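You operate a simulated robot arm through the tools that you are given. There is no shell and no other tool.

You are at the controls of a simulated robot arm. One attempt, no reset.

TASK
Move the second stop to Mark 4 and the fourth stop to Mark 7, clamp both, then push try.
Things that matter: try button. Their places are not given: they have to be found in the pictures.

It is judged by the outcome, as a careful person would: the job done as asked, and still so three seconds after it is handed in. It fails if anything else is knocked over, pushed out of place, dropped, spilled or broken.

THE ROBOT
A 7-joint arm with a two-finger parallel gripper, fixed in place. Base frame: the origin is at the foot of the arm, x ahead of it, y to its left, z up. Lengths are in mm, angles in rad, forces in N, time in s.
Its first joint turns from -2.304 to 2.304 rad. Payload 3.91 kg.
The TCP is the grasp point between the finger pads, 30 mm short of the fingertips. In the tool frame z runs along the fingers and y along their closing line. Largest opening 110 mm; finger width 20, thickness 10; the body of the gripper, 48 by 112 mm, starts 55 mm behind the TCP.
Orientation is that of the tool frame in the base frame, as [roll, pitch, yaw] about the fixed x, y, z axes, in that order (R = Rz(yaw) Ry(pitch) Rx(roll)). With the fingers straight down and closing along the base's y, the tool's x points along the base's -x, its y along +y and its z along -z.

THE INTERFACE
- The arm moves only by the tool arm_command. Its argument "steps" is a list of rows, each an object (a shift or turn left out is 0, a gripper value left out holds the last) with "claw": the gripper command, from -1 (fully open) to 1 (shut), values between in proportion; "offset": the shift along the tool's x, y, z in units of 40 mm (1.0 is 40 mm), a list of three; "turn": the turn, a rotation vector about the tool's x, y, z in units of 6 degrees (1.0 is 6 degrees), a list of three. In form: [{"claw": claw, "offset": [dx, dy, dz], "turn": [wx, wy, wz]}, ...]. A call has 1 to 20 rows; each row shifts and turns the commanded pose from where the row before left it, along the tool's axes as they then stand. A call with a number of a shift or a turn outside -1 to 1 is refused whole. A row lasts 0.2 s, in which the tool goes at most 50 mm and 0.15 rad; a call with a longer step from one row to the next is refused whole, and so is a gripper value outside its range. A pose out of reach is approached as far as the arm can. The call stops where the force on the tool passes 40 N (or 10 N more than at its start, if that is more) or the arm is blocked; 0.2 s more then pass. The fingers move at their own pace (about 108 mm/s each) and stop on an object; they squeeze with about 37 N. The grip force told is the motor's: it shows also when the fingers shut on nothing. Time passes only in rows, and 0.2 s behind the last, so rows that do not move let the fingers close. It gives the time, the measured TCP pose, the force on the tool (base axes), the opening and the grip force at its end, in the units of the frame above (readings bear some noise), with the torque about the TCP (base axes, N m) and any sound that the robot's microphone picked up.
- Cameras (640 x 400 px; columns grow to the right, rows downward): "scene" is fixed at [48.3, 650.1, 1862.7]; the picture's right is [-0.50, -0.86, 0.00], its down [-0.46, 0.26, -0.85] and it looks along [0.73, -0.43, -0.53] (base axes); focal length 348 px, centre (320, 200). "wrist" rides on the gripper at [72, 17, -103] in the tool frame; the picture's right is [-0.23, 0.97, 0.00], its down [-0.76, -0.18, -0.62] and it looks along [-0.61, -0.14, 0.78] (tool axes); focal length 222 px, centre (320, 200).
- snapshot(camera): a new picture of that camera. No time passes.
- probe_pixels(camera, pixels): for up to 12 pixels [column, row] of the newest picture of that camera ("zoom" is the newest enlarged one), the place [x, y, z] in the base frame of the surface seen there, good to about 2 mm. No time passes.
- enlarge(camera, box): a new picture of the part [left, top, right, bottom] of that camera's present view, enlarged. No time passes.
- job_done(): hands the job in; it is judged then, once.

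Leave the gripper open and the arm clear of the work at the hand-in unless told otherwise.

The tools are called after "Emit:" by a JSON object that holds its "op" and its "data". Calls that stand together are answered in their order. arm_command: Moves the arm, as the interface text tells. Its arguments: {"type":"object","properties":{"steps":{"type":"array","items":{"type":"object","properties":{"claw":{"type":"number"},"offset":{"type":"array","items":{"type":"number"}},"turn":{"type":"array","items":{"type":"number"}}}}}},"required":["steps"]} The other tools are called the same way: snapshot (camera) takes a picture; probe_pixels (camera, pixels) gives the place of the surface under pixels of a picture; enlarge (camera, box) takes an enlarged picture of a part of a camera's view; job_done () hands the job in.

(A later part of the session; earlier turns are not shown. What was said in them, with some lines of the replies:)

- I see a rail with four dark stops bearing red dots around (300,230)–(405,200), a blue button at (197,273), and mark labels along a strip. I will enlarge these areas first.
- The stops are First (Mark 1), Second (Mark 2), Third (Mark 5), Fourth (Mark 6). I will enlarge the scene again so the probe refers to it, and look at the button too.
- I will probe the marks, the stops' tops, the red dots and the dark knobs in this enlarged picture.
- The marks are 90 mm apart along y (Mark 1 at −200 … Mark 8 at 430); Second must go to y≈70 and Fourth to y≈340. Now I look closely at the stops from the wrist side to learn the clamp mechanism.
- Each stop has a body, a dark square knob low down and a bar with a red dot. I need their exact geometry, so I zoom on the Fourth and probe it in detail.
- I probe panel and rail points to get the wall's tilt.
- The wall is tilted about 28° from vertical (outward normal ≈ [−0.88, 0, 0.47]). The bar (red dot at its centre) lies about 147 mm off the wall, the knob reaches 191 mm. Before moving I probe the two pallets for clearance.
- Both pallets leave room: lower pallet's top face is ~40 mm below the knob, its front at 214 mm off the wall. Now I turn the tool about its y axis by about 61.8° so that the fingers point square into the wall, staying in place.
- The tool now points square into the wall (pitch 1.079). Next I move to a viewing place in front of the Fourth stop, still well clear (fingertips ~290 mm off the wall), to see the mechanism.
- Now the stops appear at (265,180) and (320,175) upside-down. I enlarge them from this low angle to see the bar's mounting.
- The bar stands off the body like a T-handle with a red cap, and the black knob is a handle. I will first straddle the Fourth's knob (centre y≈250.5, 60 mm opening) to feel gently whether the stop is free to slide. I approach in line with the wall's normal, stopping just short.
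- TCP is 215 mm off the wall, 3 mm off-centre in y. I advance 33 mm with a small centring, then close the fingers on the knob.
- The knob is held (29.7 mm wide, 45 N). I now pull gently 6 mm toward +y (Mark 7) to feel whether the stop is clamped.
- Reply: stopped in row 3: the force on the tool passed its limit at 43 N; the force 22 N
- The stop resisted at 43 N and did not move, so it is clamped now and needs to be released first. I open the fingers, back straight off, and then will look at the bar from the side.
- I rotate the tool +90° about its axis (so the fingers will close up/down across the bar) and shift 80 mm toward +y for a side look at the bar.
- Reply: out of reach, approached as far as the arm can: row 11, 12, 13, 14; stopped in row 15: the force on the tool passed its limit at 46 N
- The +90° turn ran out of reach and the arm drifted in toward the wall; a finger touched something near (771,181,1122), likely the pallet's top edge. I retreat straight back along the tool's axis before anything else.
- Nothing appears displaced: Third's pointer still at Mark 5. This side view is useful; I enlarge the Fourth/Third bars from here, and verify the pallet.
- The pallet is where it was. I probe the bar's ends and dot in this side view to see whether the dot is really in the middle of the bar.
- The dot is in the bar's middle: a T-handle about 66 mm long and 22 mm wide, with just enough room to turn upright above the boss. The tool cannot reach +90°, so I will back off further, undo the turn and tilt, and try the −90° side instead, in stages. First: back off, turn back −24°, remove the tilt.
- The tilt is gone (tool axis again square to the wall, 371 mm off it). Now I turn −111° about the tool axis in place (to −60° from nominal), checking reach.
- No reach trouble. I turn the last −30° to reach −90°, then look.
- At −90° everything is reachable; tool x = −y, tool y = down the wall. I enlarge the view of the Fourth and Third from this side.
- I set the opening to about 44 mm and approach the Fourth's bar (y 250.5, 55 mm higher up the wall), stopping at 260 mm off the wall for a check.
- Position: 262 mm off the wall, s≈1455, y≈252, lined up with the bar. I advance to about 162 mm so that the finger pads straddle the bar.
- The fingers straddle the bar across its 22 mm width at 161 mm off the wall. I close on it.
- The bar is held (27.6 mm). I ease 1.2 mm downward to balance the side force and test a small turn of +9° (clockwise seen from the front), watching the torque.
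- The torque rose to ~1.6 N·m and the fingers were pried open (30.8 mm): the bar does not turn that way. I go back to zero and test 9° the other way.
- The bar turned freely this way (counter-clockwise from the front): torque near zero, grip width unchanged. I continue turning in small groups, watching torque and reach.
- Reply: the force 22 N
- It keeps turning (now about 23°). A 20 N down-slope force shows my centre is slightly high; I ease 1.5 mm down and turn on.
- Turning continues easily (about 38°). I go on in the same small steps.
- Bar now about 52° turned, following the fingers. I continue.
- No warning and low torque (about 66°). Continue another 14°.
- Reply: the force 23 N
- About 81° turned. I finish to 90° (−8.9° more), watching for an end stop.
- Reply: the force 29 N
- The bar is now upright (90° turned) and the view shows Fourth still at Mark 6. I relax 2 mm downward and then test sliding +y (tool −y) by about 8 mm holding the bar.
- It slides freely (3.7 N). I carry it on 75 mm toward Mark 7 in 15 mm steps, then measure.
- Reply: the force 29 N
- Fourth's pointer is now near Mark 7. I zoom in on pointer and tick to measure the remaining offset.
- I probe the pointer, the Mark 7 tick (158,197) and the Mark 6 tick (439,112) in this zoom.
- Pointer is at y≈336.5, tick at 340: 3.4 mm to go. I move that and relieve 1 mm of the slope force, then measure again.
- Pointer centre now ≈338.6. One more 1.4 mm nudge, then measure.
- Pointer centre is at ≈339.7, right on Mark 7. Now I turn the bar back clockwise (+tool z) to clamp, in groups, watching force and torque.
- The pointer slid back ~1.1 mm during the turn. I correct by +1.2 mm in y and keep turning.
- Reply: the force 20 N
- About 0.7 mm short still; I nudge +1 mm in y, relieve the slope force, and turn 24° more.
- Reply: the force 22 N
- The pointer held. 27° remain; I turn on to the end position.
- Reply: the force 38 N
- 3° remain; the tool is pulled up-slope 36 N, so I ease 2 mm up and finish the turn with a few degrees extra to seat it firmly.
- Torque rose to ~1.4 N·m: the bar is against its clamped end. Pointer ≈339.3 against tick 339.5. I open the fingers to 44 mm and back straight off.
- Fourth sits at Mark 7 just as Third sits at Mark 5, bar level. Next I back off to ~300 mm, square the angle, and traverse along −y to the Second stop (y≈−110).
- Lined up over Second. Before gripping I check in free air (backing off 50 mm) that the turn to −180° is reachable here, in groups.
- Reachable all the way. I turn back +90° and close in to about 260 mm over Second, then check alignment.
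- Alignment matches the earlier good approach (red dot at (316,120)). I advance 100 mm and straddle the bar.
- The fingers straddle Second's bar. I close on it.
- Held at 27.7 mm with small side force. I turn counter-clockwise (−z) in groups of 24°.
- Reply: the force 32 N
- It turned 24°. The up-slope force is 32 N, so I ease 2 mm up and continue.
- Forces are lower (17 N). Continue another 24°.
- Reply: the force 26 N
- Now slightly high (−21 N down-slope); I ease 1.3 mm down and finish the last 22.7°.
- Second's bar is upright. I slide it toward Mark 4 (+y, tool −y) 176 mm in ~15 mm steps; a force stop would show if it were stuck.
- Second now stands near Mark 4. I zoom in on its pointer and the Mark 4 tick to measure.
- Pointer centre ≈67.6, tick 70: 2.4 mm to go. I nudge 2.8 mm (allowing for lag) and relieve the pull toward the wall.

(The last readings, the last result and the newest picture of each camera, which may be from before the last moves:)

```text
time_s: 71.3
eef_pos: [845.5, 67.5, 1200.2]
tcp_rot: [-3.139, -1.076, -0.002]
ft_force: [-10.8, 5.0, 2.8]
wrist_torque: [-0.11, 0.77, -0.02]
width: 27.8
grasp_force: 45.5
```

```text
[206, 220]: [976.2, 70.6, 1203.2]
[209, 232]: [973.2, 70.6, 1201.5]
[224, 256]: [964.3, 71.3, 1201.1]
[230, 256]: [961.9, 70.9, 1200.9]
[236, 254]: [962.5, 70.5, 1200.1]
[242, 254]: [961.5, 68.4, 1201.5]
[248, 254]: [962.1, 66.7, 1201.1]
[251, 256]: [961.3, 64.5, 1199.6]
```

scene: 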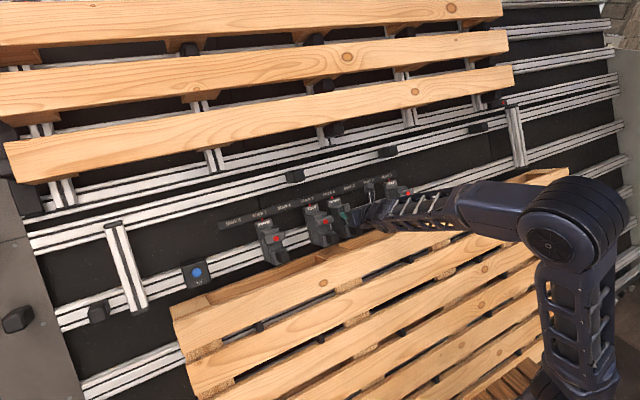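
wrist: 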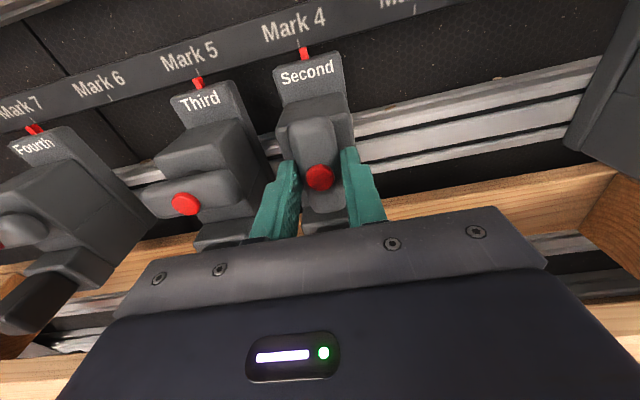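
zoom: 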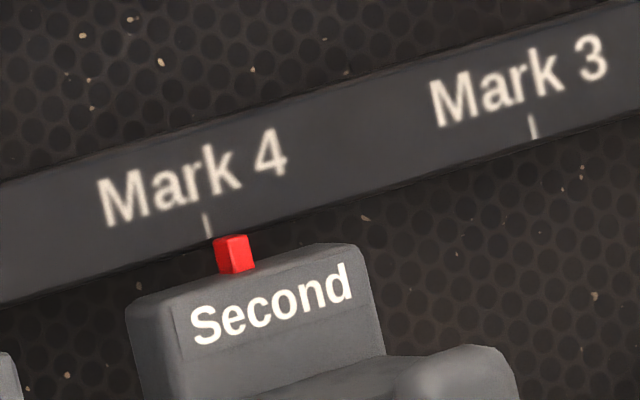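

Pointer centre ≈69. One more small nudge of 1.6 mm.

Emit:
{"op": "arm_command", "data": {"steps": [{"offset": [0, -0.045, 0]}, {"offset": [0, 0, 0]}]}}

Emit:
{"op": "enlarge", "data": {"camera": "wrist", "box": [250, 0, 360, 80]}}

Emit:
{"op": "enlarge", "data": {"camera": "scene", "box": [322, 184, 352, 205]}}

Emit:
{"op": "probe_pixels", "data": {"camera": "zoom", "pixels": [[206, 220], [209, 232], [219, 256], [225, 256], [231, 254], [237, 254], [243, 254], [247, 256]]}}

```text
time_s: 71.9
eef_pos: [845.7, 68.8, 1201.8]
tcp_rot: [-3.139, -1.076, -0.003]
ft_force: [-15.0, 0.9, 2.9]
wrist_torque: [-0.25, 0.13, -0.32]
width: 28.0
grasp_force: 44.8
```

```text
5.00 times, centred on (305, 40) of wrist
```

zoom: 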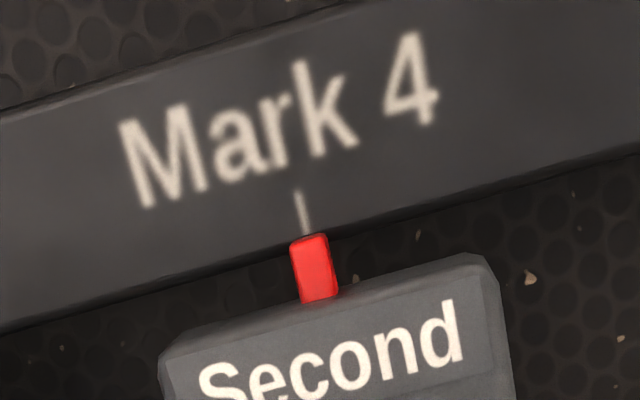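

```text
16.00 times, centred on (337, 194) of scene
```

zoom: 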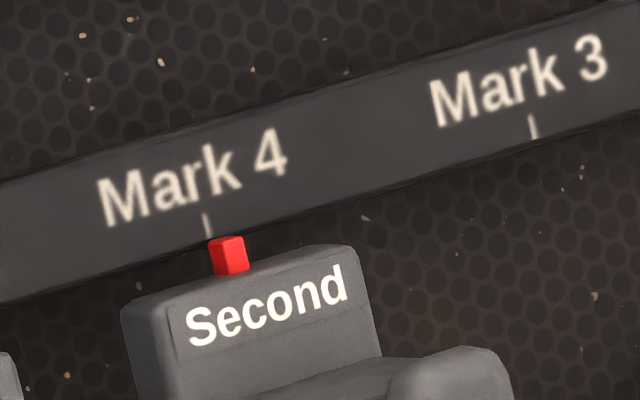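

```text
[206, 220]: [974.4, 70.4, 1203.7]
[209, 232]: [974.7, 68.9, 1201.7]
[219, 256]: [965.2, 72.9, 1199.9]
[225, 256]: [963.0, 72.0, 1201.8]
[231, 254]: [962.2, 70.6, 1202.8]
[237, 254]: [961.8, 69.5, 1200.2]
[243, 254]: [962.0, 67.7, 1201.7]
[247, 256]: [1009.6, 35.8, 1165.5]
```

Pointer centre ≈70.2, on Mark 4. Now I turn the bar clockwise (+z) in groups to clamp, correcting drift on the way.

Emit:
{"op": "arm_command", "data": {"steps": [{"turn": [0, 0, 0.8]}, {"turn": [0, 0, 0.8]}, {"turn": [0, 0, 0.8]}, {"turn": [0, 0, 0]}]}}

Emit:
{"op": "enlarge", "data": {"camera": "scene", "box": [322, 184, 352, 205]}}

```text
time_s: 72.9
eef_pos: [845.8, 69.9, 1201.0]
tcp_rot: [-2.703, -1.02, -0.501]
ft_force: [-9.9, -1.3, 3.3]
wrist_torque: [-0.1, 0.37, -0.03]
width: 28.2
grasp_force: 44.8
```

```text
16.00 times, centred on (337, 194) of scene
```

zoom: 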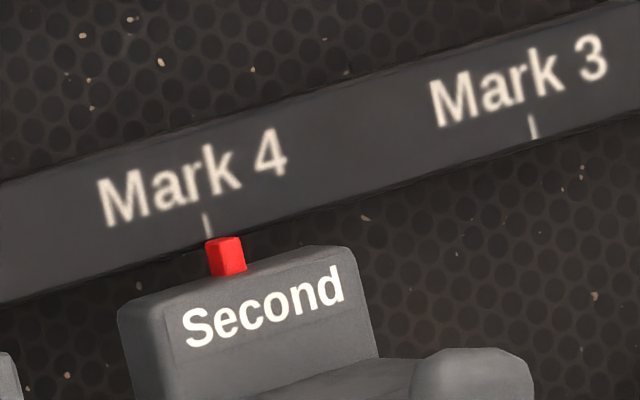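

It shifted +0.8 mm; still within a millimetre. Continue turning 19°.

Emit:
{"op": "arm_command", "data": {"steps": [{"turn": [0, 0, 0.8]}, {"turn": [0, 0, 0.8]}, {"turn": [0, 0, 0.8]}, {"turn": [0, 0, 0.8]}, {"turn": [0, 0, 0]}]}}

Emit:
{"op": "enlarge", "data": {"camera": "scene", "box": [322, 184, 352, 205]}}

```text
time_s: 74.1
eef_pos: [845.4, 70.3, 1201.2]
tcp_rot: [-2.342, -0.821, -0.952]
ft_force: [-12.2, -1.6, 2.8]
wrist_torque: [0.08, 0.22, 0.18]
width: 28.1
grasp_force: 44.6
```

```text
16.00 times, centred on (337, 194) of scene
```

zoom: 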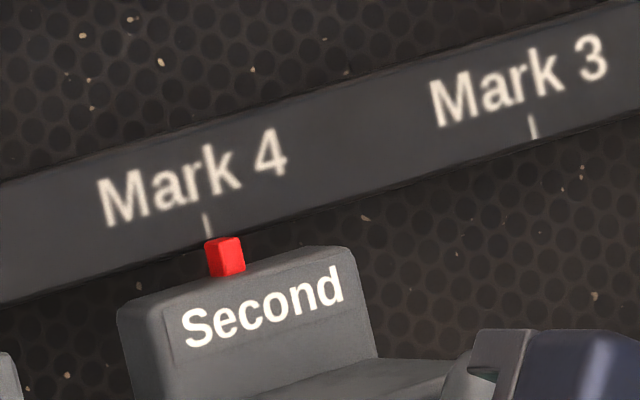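

Pointer centre ≈70.9; I nudge −0.8 mm in y and go on 24°.

Emit:
{"op": "arm_command", "data": {"steps": [{"offset": [0.011, 0.017, 0]}, {"turn": [0, 0, 0.8]}, {"turn": [0, 0, 0.8]}, {"turn": [0, 0, 0.8]}, {"turn": [0, 0, 0.8]}, {"turn": [0, 0, 0.8]}, {"turn": [0, 0, 0]}]}}

Emit:
{"op": "enlarge", "data": {"camera": "scene", "box": [322, 184, 352, 205]}}

```text
time_s: 75.7
eef_pos: [845.7, 68.7, 1199.7]
tcp_rot: [-2.138, -0.488, -1.278]
ft_force: [-12.4, 0.7, -9.6]
wrist_torque: [0.15, 0.14, 0.17]
width: 27.9
grasp_force: 45.0
```

```text
16.00 times, centred on (337, 194) of scene
```

zoom: 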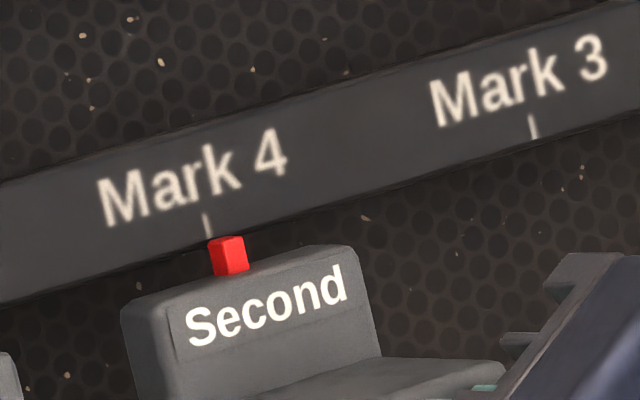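

Pointer ≈70.1, perfect. 32° remain; I turn to the end position.

Emit:
{"op": "arm_command", "data": {"steps": [{"turn": [0, 0, 0.75]}, {"turn": [0, 0, 0.75]}, {"turn": [0, 0, 0.75]}, {"turn": [0, 0, 0.75]}, {"turn": [0, 0, 0.75]}, {"turn": [0, 0, 0.75]}, {"turn": [0, 0, 0.6]}, {"turn": [0, 0, 0]}]}}

Emit:
{"op": "enlarge", "data": {"camera": "scene", "box": [322, 184, 352, 205]}}

```text
time_s: 77.5
eef_pos: [845.2, 69.8, 1200.9]
tcp_rot: [-2.066, -0.025, -1.557]
ft_force: [-24.1, -0.9, -15.2]
wrist_torque: [-0.05, 0.23, -0.23]
width: 28.0
grasp_force: 45.3
```

```text
16.00 times, centred on (337, 194) of scene
```

zoom: 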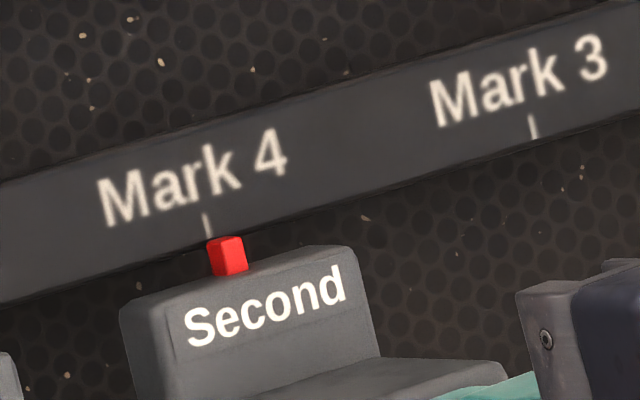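

Nearly there (θ≈−91.6°). I ease 1.2 mm down-slope and press the last few degrees to seat the clamp.

Emit:
{"op": "arm_command", "data": {"steps": [{"offset": [0, 0.03, -0.01]}, {"turn": [0, 0, 0.5]}, {"turn": [0, 0, 0.5]}, {"turn": [0, 0, 0]}]}}

Emit:
{"op": "enlarge", "data": {"camera": "wrist", "box": [220, 60, 420, 240]}}

Emit:
{"op": "enlarge", "data": {"camera": "scene", "box": [322, 184, 352, 205]}}

Emit:
{"op": "probe_pixels", "data": {"camera": "zoom", "pixels": [[206, 220], [209, 232], [219, 256], [225, 256], [231, 254], [237, 254], [243, 254], [246, 256]]}}

```text
time_s: 78.5
eef_pos: [845.1, 68.6, 1200.3]
tcp_rot: [-2.066, 0.069, -1.607]
ft_force: [-10.1, -6.8, -9.2]
wrist_torque: [-1.39, -0.35, 0.51]
width: 28.9
grasp_force: 44.8
```

```text
2.22 times, centred on (320, 150) of wrist
```

zoom: 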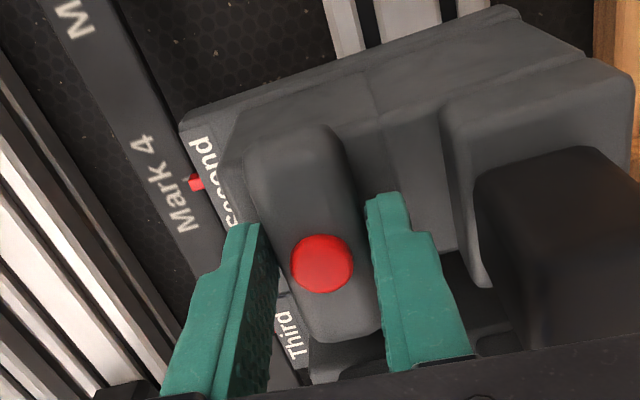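

```text
16.00 times, centred on (337, 194) of scene
```

zoom: 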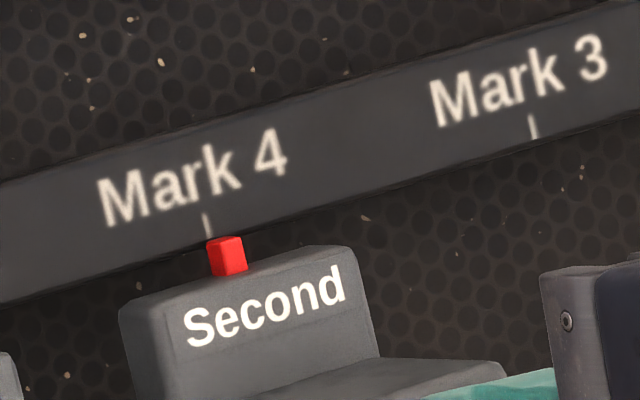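

```text
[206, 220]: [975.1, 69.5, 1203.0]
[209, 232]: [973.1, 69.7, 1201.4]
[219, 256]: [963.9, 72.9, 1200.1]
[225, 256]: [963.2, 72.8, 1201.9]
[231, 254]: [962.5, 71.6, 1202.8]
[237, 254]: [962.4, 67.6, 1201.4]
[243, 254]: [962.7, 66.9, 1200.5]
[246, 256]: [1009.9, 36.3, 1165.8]
```

Torque 1.5 N·m: bar at its clamped end; pointer ≈70. As a check of the clamp I tug gently 2.4 mm in +y and read the force.

Emit:
{"op": "arm_command", "data": {"steps": [{"offset": [-0.03, 0, 0]}, {"offset": [-0.03, 0, 0]}, {"offset": [0, 0, 0]}]}}

Emit:
{"op": "enlarge", "data": {"camera": "scene", "box": [322, 184, 352, 205]}}

```text
time_s: 79.3
eef_pos: [845.4, 69.3, 1199.6]
tcp_rot: [-2.067, 0.068, -1.607]
ft_force: [-9.8, -24.0, -2.6]
wrist_torque: [-1.61, -0.45, -0.7]
width: 28.8
grasp_force: 45.2
```

```text
16.00 times, centred on (337, 194) of scene
```

zoom: 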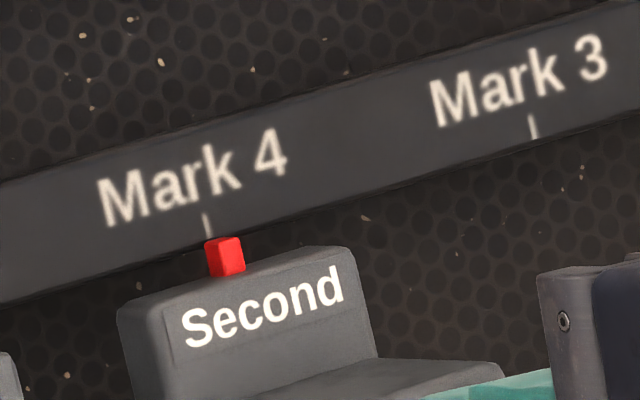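

It holds against 24 N (free sliding took ~6 N), so it is clamped. I undo the tug, open the fingers and back straight off.

Emit:
{"op": "arm_command", "data": {"steps": [{"offset": [0.04, 0, 0]}, {"offset": [0.03, 0, 0]}, {"claw": 0.2}, {"claw": 0.2}, {"claw": 0.2}, {"offset": [0, 0, -0.3]}, {"offset": [0, 0, -0.7]}, {"offset": [0, 0, -0.9]}, {"offset": [0, 0, -0.9]}, {"offset": [0, 0, -0.9]}, {"offset": [0, 0, 0]}]}}

Emit:
{"op": "snapshot", "data": {"camera": "scene"}}

Emit:
{"op": "snapshot", "data": {"camera": "wrist"}}

Emit:
{"op": "enlarge", "data": {"camera": "scene", "box": [240, 170, 430, 270]}}

```text
time_s: 81.7
eef_pos: [715.0, 69.3, 1269.0]
tcp_rot: [-2.066, 0.067, -1.607]
ft_force: [-0.1, 0.4, 0.1]
wrist_torque: [-0.04, -0.02, -0.03]
width: 43.9
grasp_force: 0.1
```

```text
taken
```

scene: 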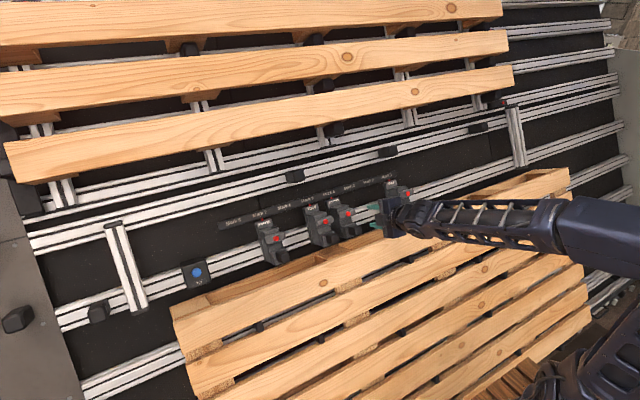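

```text
taken
```

wrist: 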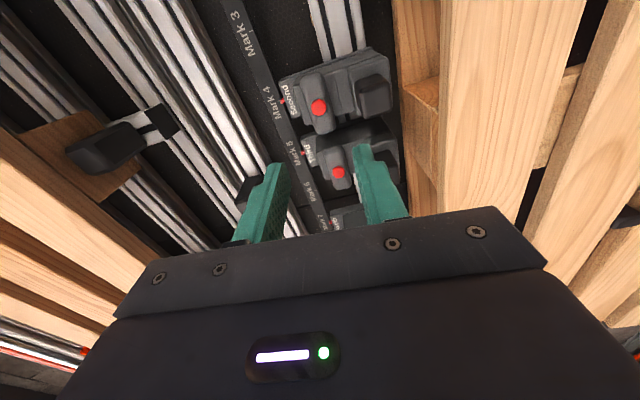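

```text
3.37 times, centred on (335, 220) of scene
```

zoom: 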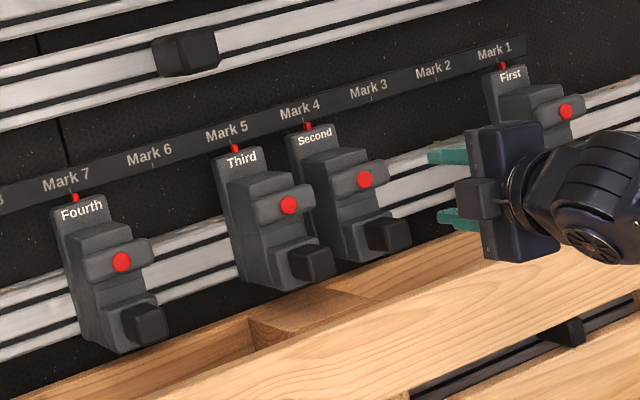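

All four stops look right: First at Mark 1, Second at Mark 4, Third at Mark 5, Fourth at Mark 7, bars level. I verify each pointer closely, and measure the button.

Emit:
{"op": "enlarge", "data": {"camera": "scene", "box": [250, 190, 350, 240]}}

Emit:
{"op": "probe_pixels", "data": {"camera": "zoom", "pixels": [[52, 169], [64, 193], [66, 192], [406, 77], [417, 100], [300, 107], [318, 131], [533, 33]]}}

Emit:
{"op": "enlarge", "data": {"camera": "scene", "box": [180, 255, 216, 290]}}

```text
6.40 times, centred on (300, 215) of scene
```

zoom: 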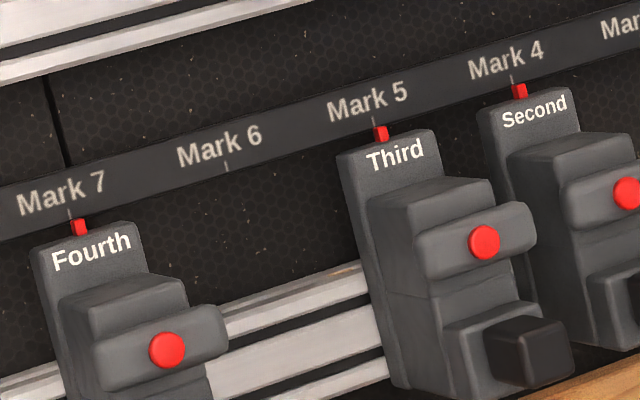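

```text
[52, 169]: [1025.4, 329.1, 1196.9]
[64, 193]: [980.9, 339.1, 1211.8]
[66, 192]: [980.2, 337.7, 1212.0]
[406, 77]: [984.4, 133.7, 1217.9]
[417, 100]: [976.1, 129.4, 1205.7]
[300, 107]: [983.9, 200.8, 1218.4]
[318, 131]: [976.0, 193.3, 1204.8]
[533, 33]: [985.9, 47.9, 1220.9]
```

```text
11.43 times, centred on (198, 272) of scene
```

zoom: 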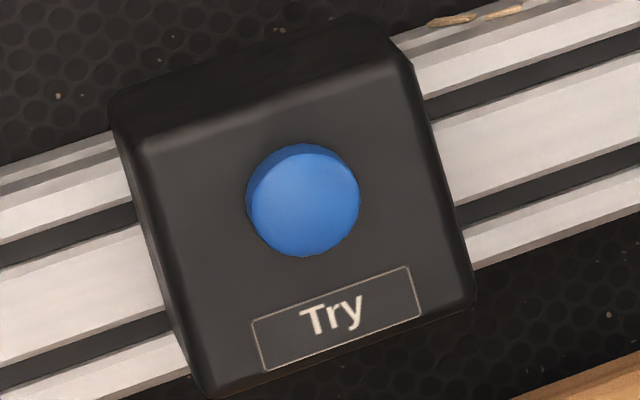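

Pointer/tick offsets look the same for Second, Third and Fourth. Now I probe the button face.

Emit:
{"op": "probe_pixels", "data": {"camera": "zoom", "pixels": [[302, 205], [255, 205], [350, 205], [302, 165], [302, 245], [200, 180], [400, 130], [230, 320], [430, 230], [370, 100], [160, 170]]}}

```text
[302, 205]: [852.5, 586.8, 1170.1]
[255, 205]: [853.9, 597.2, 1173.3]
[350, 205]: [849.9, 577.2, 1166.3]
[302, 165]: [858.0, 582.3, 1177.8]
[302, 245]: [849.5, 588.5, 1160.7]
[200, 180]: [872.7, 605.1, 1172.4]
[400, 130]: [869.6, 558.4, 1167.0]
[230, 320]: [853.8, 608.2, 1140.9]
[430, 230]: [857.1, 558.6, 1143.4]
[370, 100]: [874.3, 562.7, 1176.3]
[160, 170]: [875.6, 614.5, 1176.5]
```

Button face centre ≈ (852.8, 586.5, 1169.5), 139 mm off the wall, standing 16 mm proud of its box. I close the fingers, square the angle, and travel along +y at 308 mm off the wall (clear of the knobs), in two parts.

Emit:
{"op": "arm_command", "data": {"steps": [{"claw": 1, "turn": [0, 0, -0.73]}, {"offset": [-0.98, 0.043, 0]}, {"offset": [-0.98, 0.043, 0]}, {"offset": [-0.98, 0.043, 0]}, {"offset": [-0.98, 0.043, 0]}, {"offset": [-0.98, 0.043, 0]}, {"offset": [-0.98, 0.043, 0]}, {"offset": [-0.98, 0.043, 0]}, {"offset": [-0.98, 0.043, 0]}, {"offset": [0, 0, 0]}]}}

Emit:
{"op": "arm_command", "data": {"steps": [{"offset": [-0.98, 0.043, 0]}, {"offset": [-0.98, 0.043, 0]}, {"offset": [-0.98, 0.043, 0]}, {"offset": [0, 0, 0]}]}}

```text
time_s: 83.9
eef_pos: [706.9, 381.6, 1257.9]
tcp_rot: [-2.066, 0.001, -1.57]
ft_force: [1.3, 0.3, 0.0]
wrist_torque: [-0.01, 0.0, 0.01]
width: 0.0
grasp_force: 37.4
```

```text
time_s: 84.9
eef_pos: [705.8, 500.2, 1253.4]
tcp_rot: [-2.065, 0.0, -1.57]
ft_force: [0.5, -0.1, 0.1]
wrist_torque: [0.01, -0.03, 0.02]
width: 0.0
grasp_force: 37.0
```

At y=500, all in reach. I go the last 86 mm over the button and approach to about 15 mm short, then check.

Emit:
{"op": "arm_command", "data": {"steps": [{"offset": [-0.72, 0.037, 0]}, {"offset": [-0.72, 0.037, 0]}, {"offset": [-0.72, 0.037, 0]}, {"offset": [0, 0, 0.8]}, {"offset": [0, 0, 0.8]}, {"offset": [0, 0, 0.6]}, {"offset": [0, 0, 0]}]}}

Emit:
{"op": "snapshot", "data": {"camera": "wrist"}}

Emit:
{"op": "enlarge", "data": {"camera": "scene", "box": [150, 220, 290, 320]}}

```text
time_s: 86.5
eef_pos: [780.9, 585.4, 1206.8]
tcp_rot: [-2.066, 0.0, -1.569]
ft_force: [-1.0, -0.2, 1.4]
wrist_torque: [0.02, 0.01, 0.0]
width: 0.1
grasp_force: 37.4
```

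```text
taken
```

wrist: 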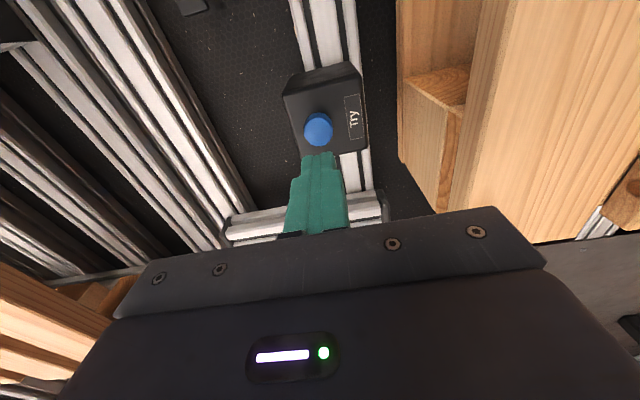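

```text
4.00 times, centred on (220, 270) of scene
```

zoom: 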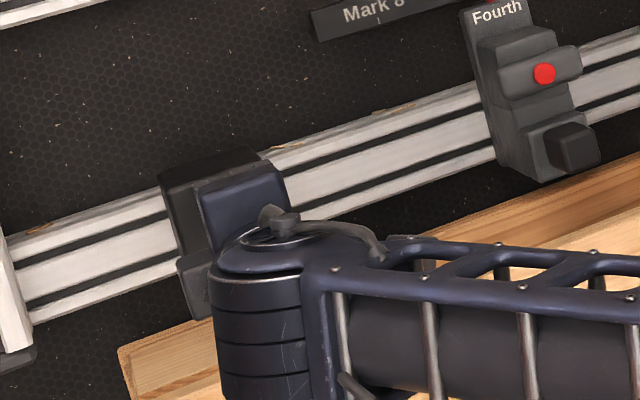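

Centred on the button (y 585.4), tip about 51 mm away. I advance 44 mm, then press slowly.

Emit:
{"op": "arm_command", "data": {"steps": [{"offset": [-0.02, -0.02, 0.6]}, {"offset": [0, 0, 0.5]}, {"offset": [0, 0, 0]}]}}

Emit:
{"op": "enlarge", "data": {"camera": "wrist", "box": [240, 60, 400, 220]}}

```text
time_s: 87.3
eef_pos: [820.0, 586.8, 1188.2]
tcp_rot: [-2.065, -0.001, -1.569]
ft_force: [0.1, 0.2, -0.3]
wrist_torque: [0.01, -0.02, -0.01]
width: 0.0
grasp_force: 36.8
```

```text
2.50 times, centred on (320, 140) of wrist
```

zoom: 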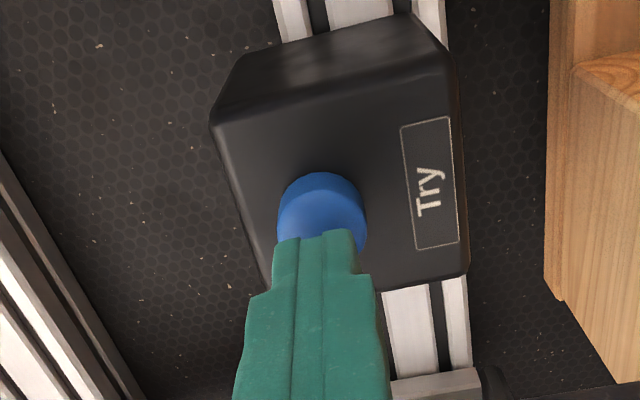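

The tip is right over the blue button, ~8 mm short. I press slowly in 2 mm steps, stopping on force.

Emit:
{"op": "arm_command", "data": {"steps": [{"offset": [0, 0, 0.08]}, {"offset": [0, 0, 0.06]}, {"offset": [0, 0, 0.05]}, {"offset": [0, 0, 0.05]}, {"offset": [0, 0, 0.05]}, {"offset": [0, 0, 0.05]}, {"offset": [0, 0, 0]}]}}

Emit:
{"op": "enlarge", "data": {"camera": "wrist", "box": [240, 60, 400, 220]}}

```text
time_s: 88.9
eef_pos: [831.6, 588.1, 1181.2]
tcp_rot: [-2.066, 0.0, -1.568]
ft_force: [-2.2, 0.1, 0.6]
wrist_torque: [0.03, 0.04, 0.01]
width: 0.1
grasp_force: 37.2
```

```text
2.50 times, centred on (320, 140) of wrist
```

zoom: 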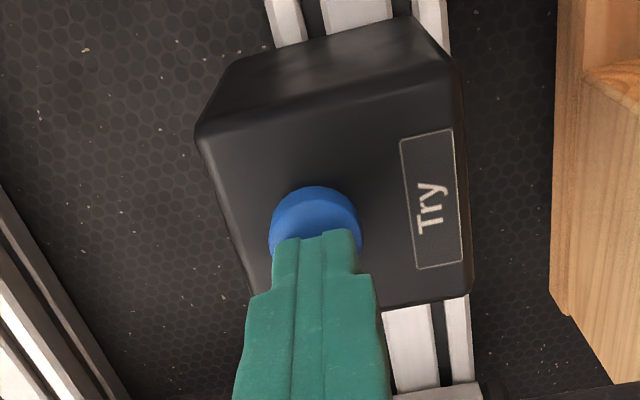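

Light contact (2 N), tip ~133 mm off the wall. I press further in 2 mm steps.

Emit:
{"op": "arm_command", "data": {"steps": [{"offset": [0, 0, 0.05]}, {"offset": [0, 0, 0.05]}, {"offset": [0, 0, 0.05]}, {"offset": [0, 0, 0]}]}}

Emit:
{"op": "enlarge", "data": {"camera": "wrist", "box": [240, 60, 400, 220]}}

```text
time_s: 89.9
eef_pos: [835.2, 587.9, 1179.9]
tcp_rot: [-2.066, -0.002, -1.568]
ft_force: [-29.5, -10.7, 7.2]
wrist_torque: [-0.08, 0.22, -0.43]
width: 0.0
grasp_force: 37.1
```

```text
2.50 times, centred on (320, 140) of wrist
```

zoom: 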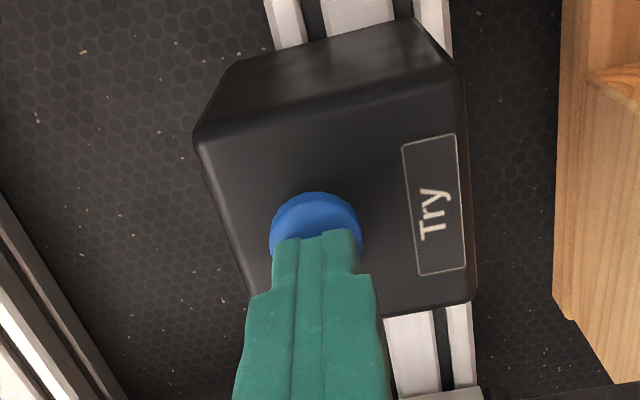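

The button is at the bottom of its travel (29 N). I look at the scene for any reaction.

Emit:
{"op": "snapshot", "data": {"camera": "scene"}}

Emit:
{"op": "enlarge", "data": {"camera": "scene", "box": [240, 170, 430, 270]}}

```text
taken
```

scene: 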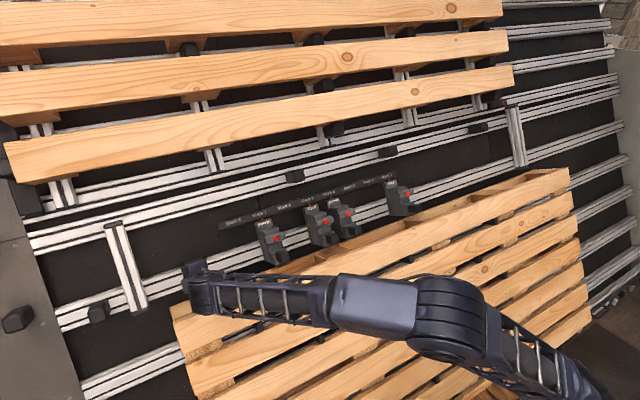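

```text
3.37 times, centred on (335, 220) of scene
```

zoom: 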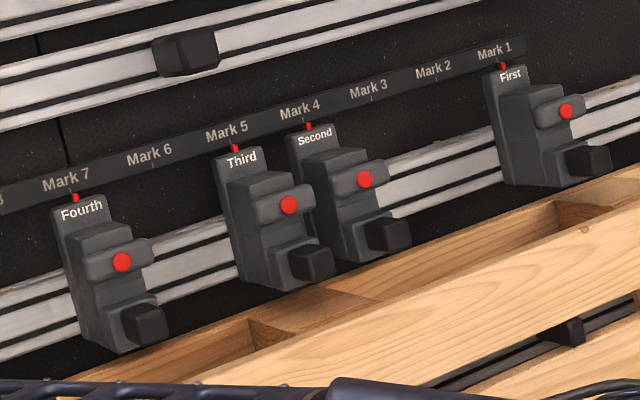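

No visible change yet; all stops are in place. I press 1 mm firmer and hold for a moment, listening for any sound.

Emit:
{"op": "arm_command", "data": {"steps": [{"offset": [0, 0, 0.02]}, {"offset": [0, 0, 0]}, {"offset": [0, 0, 0]}, {"offset": [0, 0, 0]}]}}

Emit:
{"op": "enlarge", "data": {"camera": "wrist", "box": [240, 60, 400, 220]}}

```text
time_s: 90.9
eef_pos: [835.1, 587.5, 1179.4]
tcp_rot: [-2.065, -0.001, -1.567]
ft_force: [-36.1, -6.9, 7.2]
wrist_torque: [-0.12, 0.3, -0.27]
width: 0.1
grasp_force: 36.9
```

```text
2.50 times, centred on (320, 140) of wrist
```

zoom: 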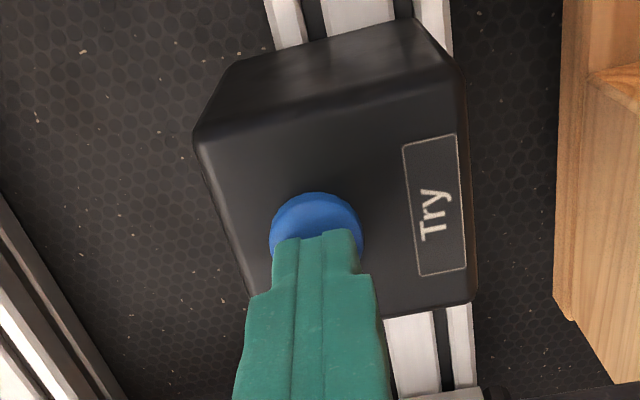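

The button is firmly bottomed (36 N, no further movement). I release it by backing straight off, then watch what happens.

Emit:
{"op": "arm_command", "data": {"steps": [{"offset": [0, 0, -0.2]}, {"offset": [0, 0, -0.5]}, {"offset": [0, 0, -0.8]}, {"offset": [0, 0, -0.8]}, {"offset": [0, 0, -0.8]}, {"offset": [0, 0, -0.8]}, {"offset": [0, 0, 0]}, {"offset": [0, 0, 0]}]}}

Emit:
{"op": "snapshot", "data": {"camera": "scene"}}

Emit:
{"op": "snapshot", "data": {"camera": "wrist"}}

Emit:
{"op": "enlarge", "data": {"camera": "scene", "box": [240, 170, 430, 270]}}

```text
time_s: 92.7
eef_pos: [700.0, 588.3, 1252.2]
tcp_rot: [-2.065, 0.0, -1.57]
ft_force: [-0.8, 0.1, 0.5]
wrist_torque: [0.01, -0.04, 0.01]
width: 0.0
grasp_force: 36.8
```

```text
taken
```

scene: 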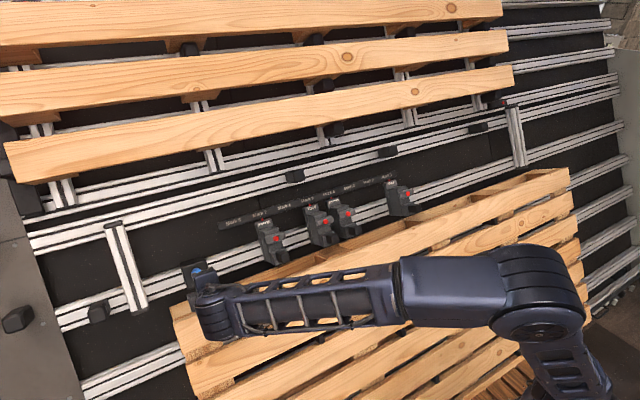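

```text
taken
```

wrist: 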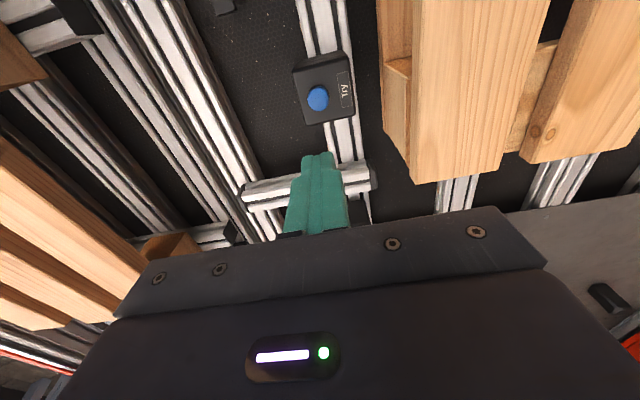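

```text
3.37 times, centred on (335, 220) of scene
```

zoom: 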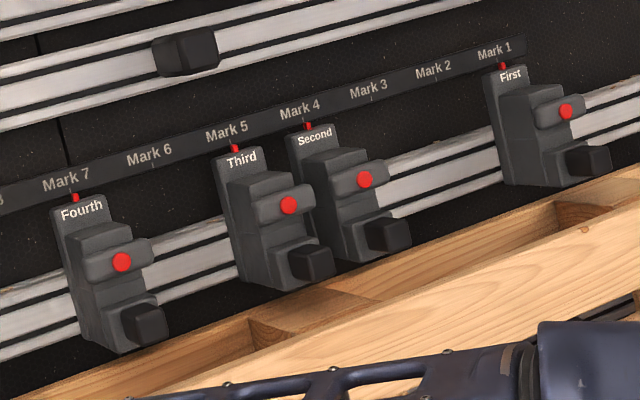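

The button is released. I check the button is back out, and measure all four pointers precisely now that the view is clear.

Emit:
{"op": "enlarge", "data": {"camera": "wrist", "box": [280, 40, 370, 130]}}

Emit:
{"op": "probe_pixels", "data": {"camera": "wrist", "pixels": [[318, 98], [318, 94], [322, 70], [340, 110]]}}

Emit:
{"op": "enlarge", "data": {"camera": "scene", "box": [255, 205, 285, 226]}}

Emit:
{"op": "probe_pixels", "data": {"camera": "zoom", "pixels": [[174, 226], [175, 232], [187, 262], [192, 264], [197, 262], [202, 262], [207, 262], [212, 266]]}}

Emit:
{"op": "enlarge", "data": {"camera": "scene", "box": [298, 192, 328, 213]}}

Emit:
{"op": "enlarge", "data": {"camera": "scene", "box": [322, 184, 352, 205]}}

Emit:
{"op": "probe_pixels", "data": {"camera": "zoom", "pixels": [[206, 220], [209, 232], [219, 256], [225, 256], [231, 254], [237, 254], [243, 254]]}}

Emit:
{"op": "enlarge", "data": {"camera": "scene", "box": [375, 170, 405, 191]}}

```text
4.44 times, centred on (325, 85) of wrist
```

zoom: 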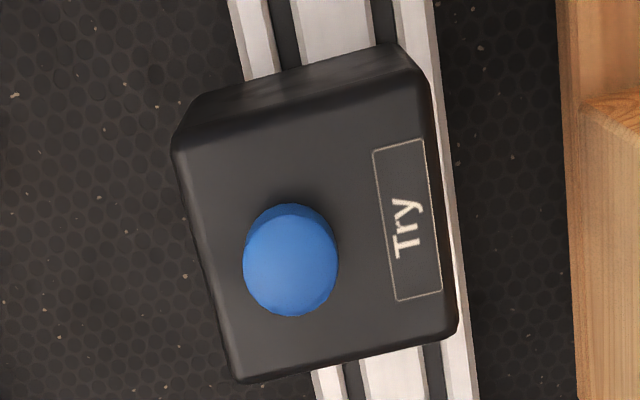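

```text
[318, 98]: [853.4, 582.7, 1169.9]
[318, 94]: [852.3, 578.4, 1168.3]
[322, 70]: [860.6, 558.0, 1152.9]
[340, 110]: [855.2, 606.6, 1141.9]
```

```text
16.00 times, centred on (270, 216) of scene
```

zoom: 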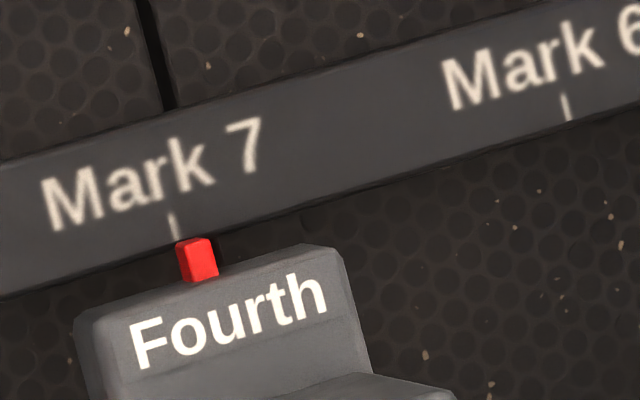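

```text
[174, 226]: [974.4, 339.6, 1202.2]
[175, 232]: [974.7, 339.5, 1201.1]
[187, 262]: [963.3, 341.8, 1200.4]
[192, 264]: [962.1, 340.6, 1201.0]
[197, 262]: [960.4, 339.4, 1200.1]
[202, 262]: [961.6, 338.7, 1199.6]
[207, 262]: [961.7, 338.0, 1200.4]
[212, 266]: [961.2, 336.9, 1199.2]
```

```text
16.00 times, centred on (313, 202) of scene
```

zoom: 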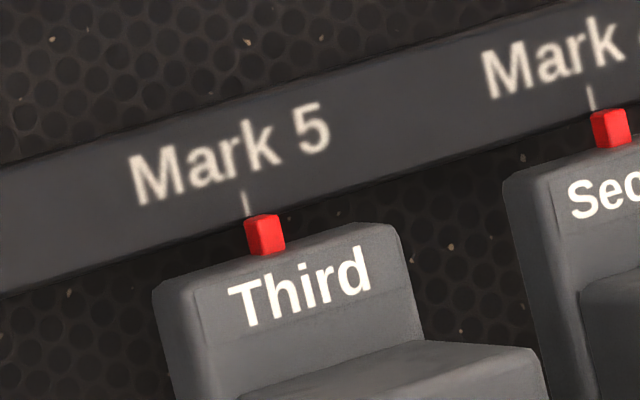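

```text
16.00 times, centred on (337, 194) of scene
```

zoom: 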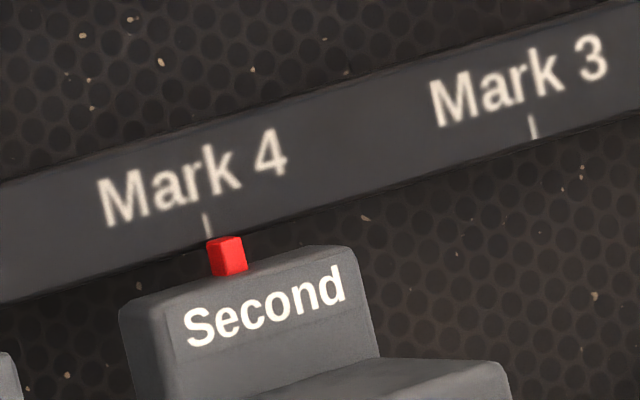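

```text
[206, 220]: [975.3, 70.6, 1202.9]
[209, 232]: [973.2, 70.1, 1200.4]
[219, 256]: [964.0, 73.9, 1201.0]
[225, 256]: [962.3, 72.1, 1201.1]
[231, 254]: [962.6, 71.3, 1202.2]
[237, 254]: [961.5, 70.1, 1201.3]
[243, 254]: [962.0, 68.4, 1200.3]
```

```text
16.00 times, centred on (390, 180) of scene
```

zoom: 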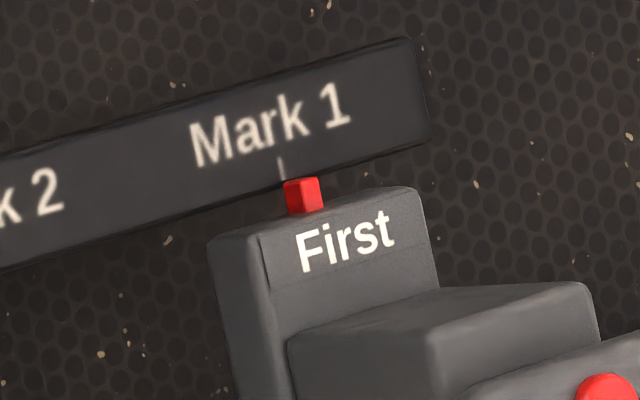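

All four pointers have the same 18–20 px offset from their ticks, so Second is at Mark 4, Fourth at Mark 7, others unmoved. I also compare bar angles of Fourth, Third and Second to be sure both are fully clamped.

Emit:
{"op": "enlarge", "data": {"camera": "scene", "box": [255, 215, 295, 265]}}

Emit:
{"op": "enlarge", "data": {"camera": "scene", "box": [300, 195, 365, 250]}}

```text
8.00 times, centred on (275, 240) of scene
```

zoom: 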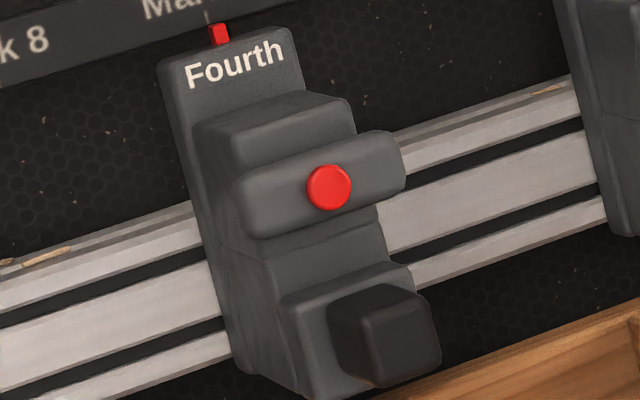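

```text
7.27 times, centred on (332, 222) of scene
```

zoom: 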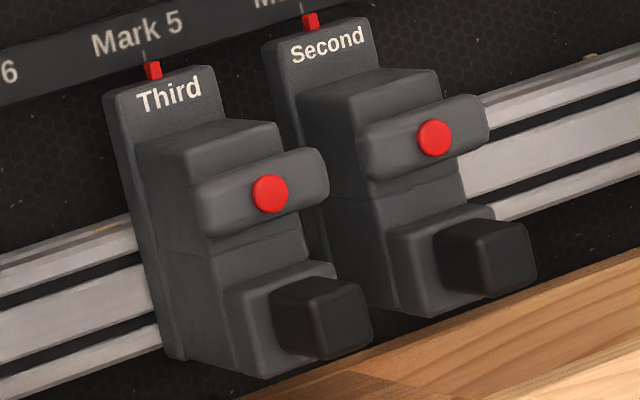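

The bars of Fourth, Third and Second all lie level alike: both moved stops are clamped. I open the gripper and withdraw the arm clear of the work.

Emit:
{"op": "arm_command", "data": {"steps": [{"claw": -1, "offset": [0, 0, -0.8]}, {"offset": [0, 0, -0.9]}, {"offset": [0, 0, -0.9]}, {"offset": [0, 0, -0.9]}, {"offset": [0, 0, -0.9]}, {"offset": [0, 0, 0]}, {"offset": [0, 0, 0]}]}}

Emit:
{"op": "snapshot", "data": {"camera": "scene"}}

```text
time_s: 94.3
eef_pos: [544.9, 586.6, 1335.0]
tcp_rot: [-2.065, -0.001, -1.569]
ft_force: [-0.4, 0.3, 0.1]
wrist_torque: [-0.02, 0.0, 0.01]
width: 109.7
grasp_force: 0.1
```

```text
taken
```

scene: 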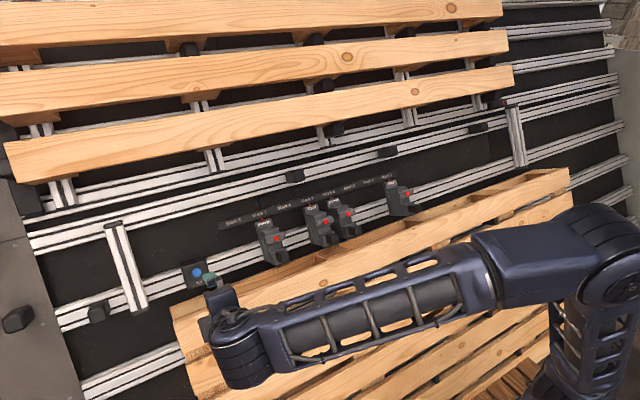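

The gripper is open (110 mm), the arm is well clear, Second is at Mark 4 and Fourth at Mark 7, both clamped. The Try button was pushed to its bottom and released, and nothing else has moved. I hand the job in.

Emit:
{"op": "job_done", "data": {}}

```text
The job is handed in.
```

I moved the second stop to Mark 4 and the fourth stop to Mark 7, clamped both, then pushed Try and handed the job in.

- **Positions:** the pointers on both moved stops line up with their marks to about 0.5 mm. The first and third stops are still at Mark 1 and Mark 5.
- **Clamps:** each stop has a T-handle that I turned a quarter-turn to release and then back until it hit its end. I tugged the second stop with about 24 N and it held. I did not tug the fourth, but its handle lies level like the others.
- **Try button:** I pressed it to the bottom of its travel and it came back out when released. There was no sound and nothing visibly reacted, so I can only confirm the press itself.
- **Contact along the way:** early on, a turn ran out of reach and the arm drifted toward the wall. A finger touched something with about 46 N, most likely the top edge of the lower pallet. I checked the pallet and the third stop afterwards, and neither had moved.

The gripper is open and the arm is clear of the work.
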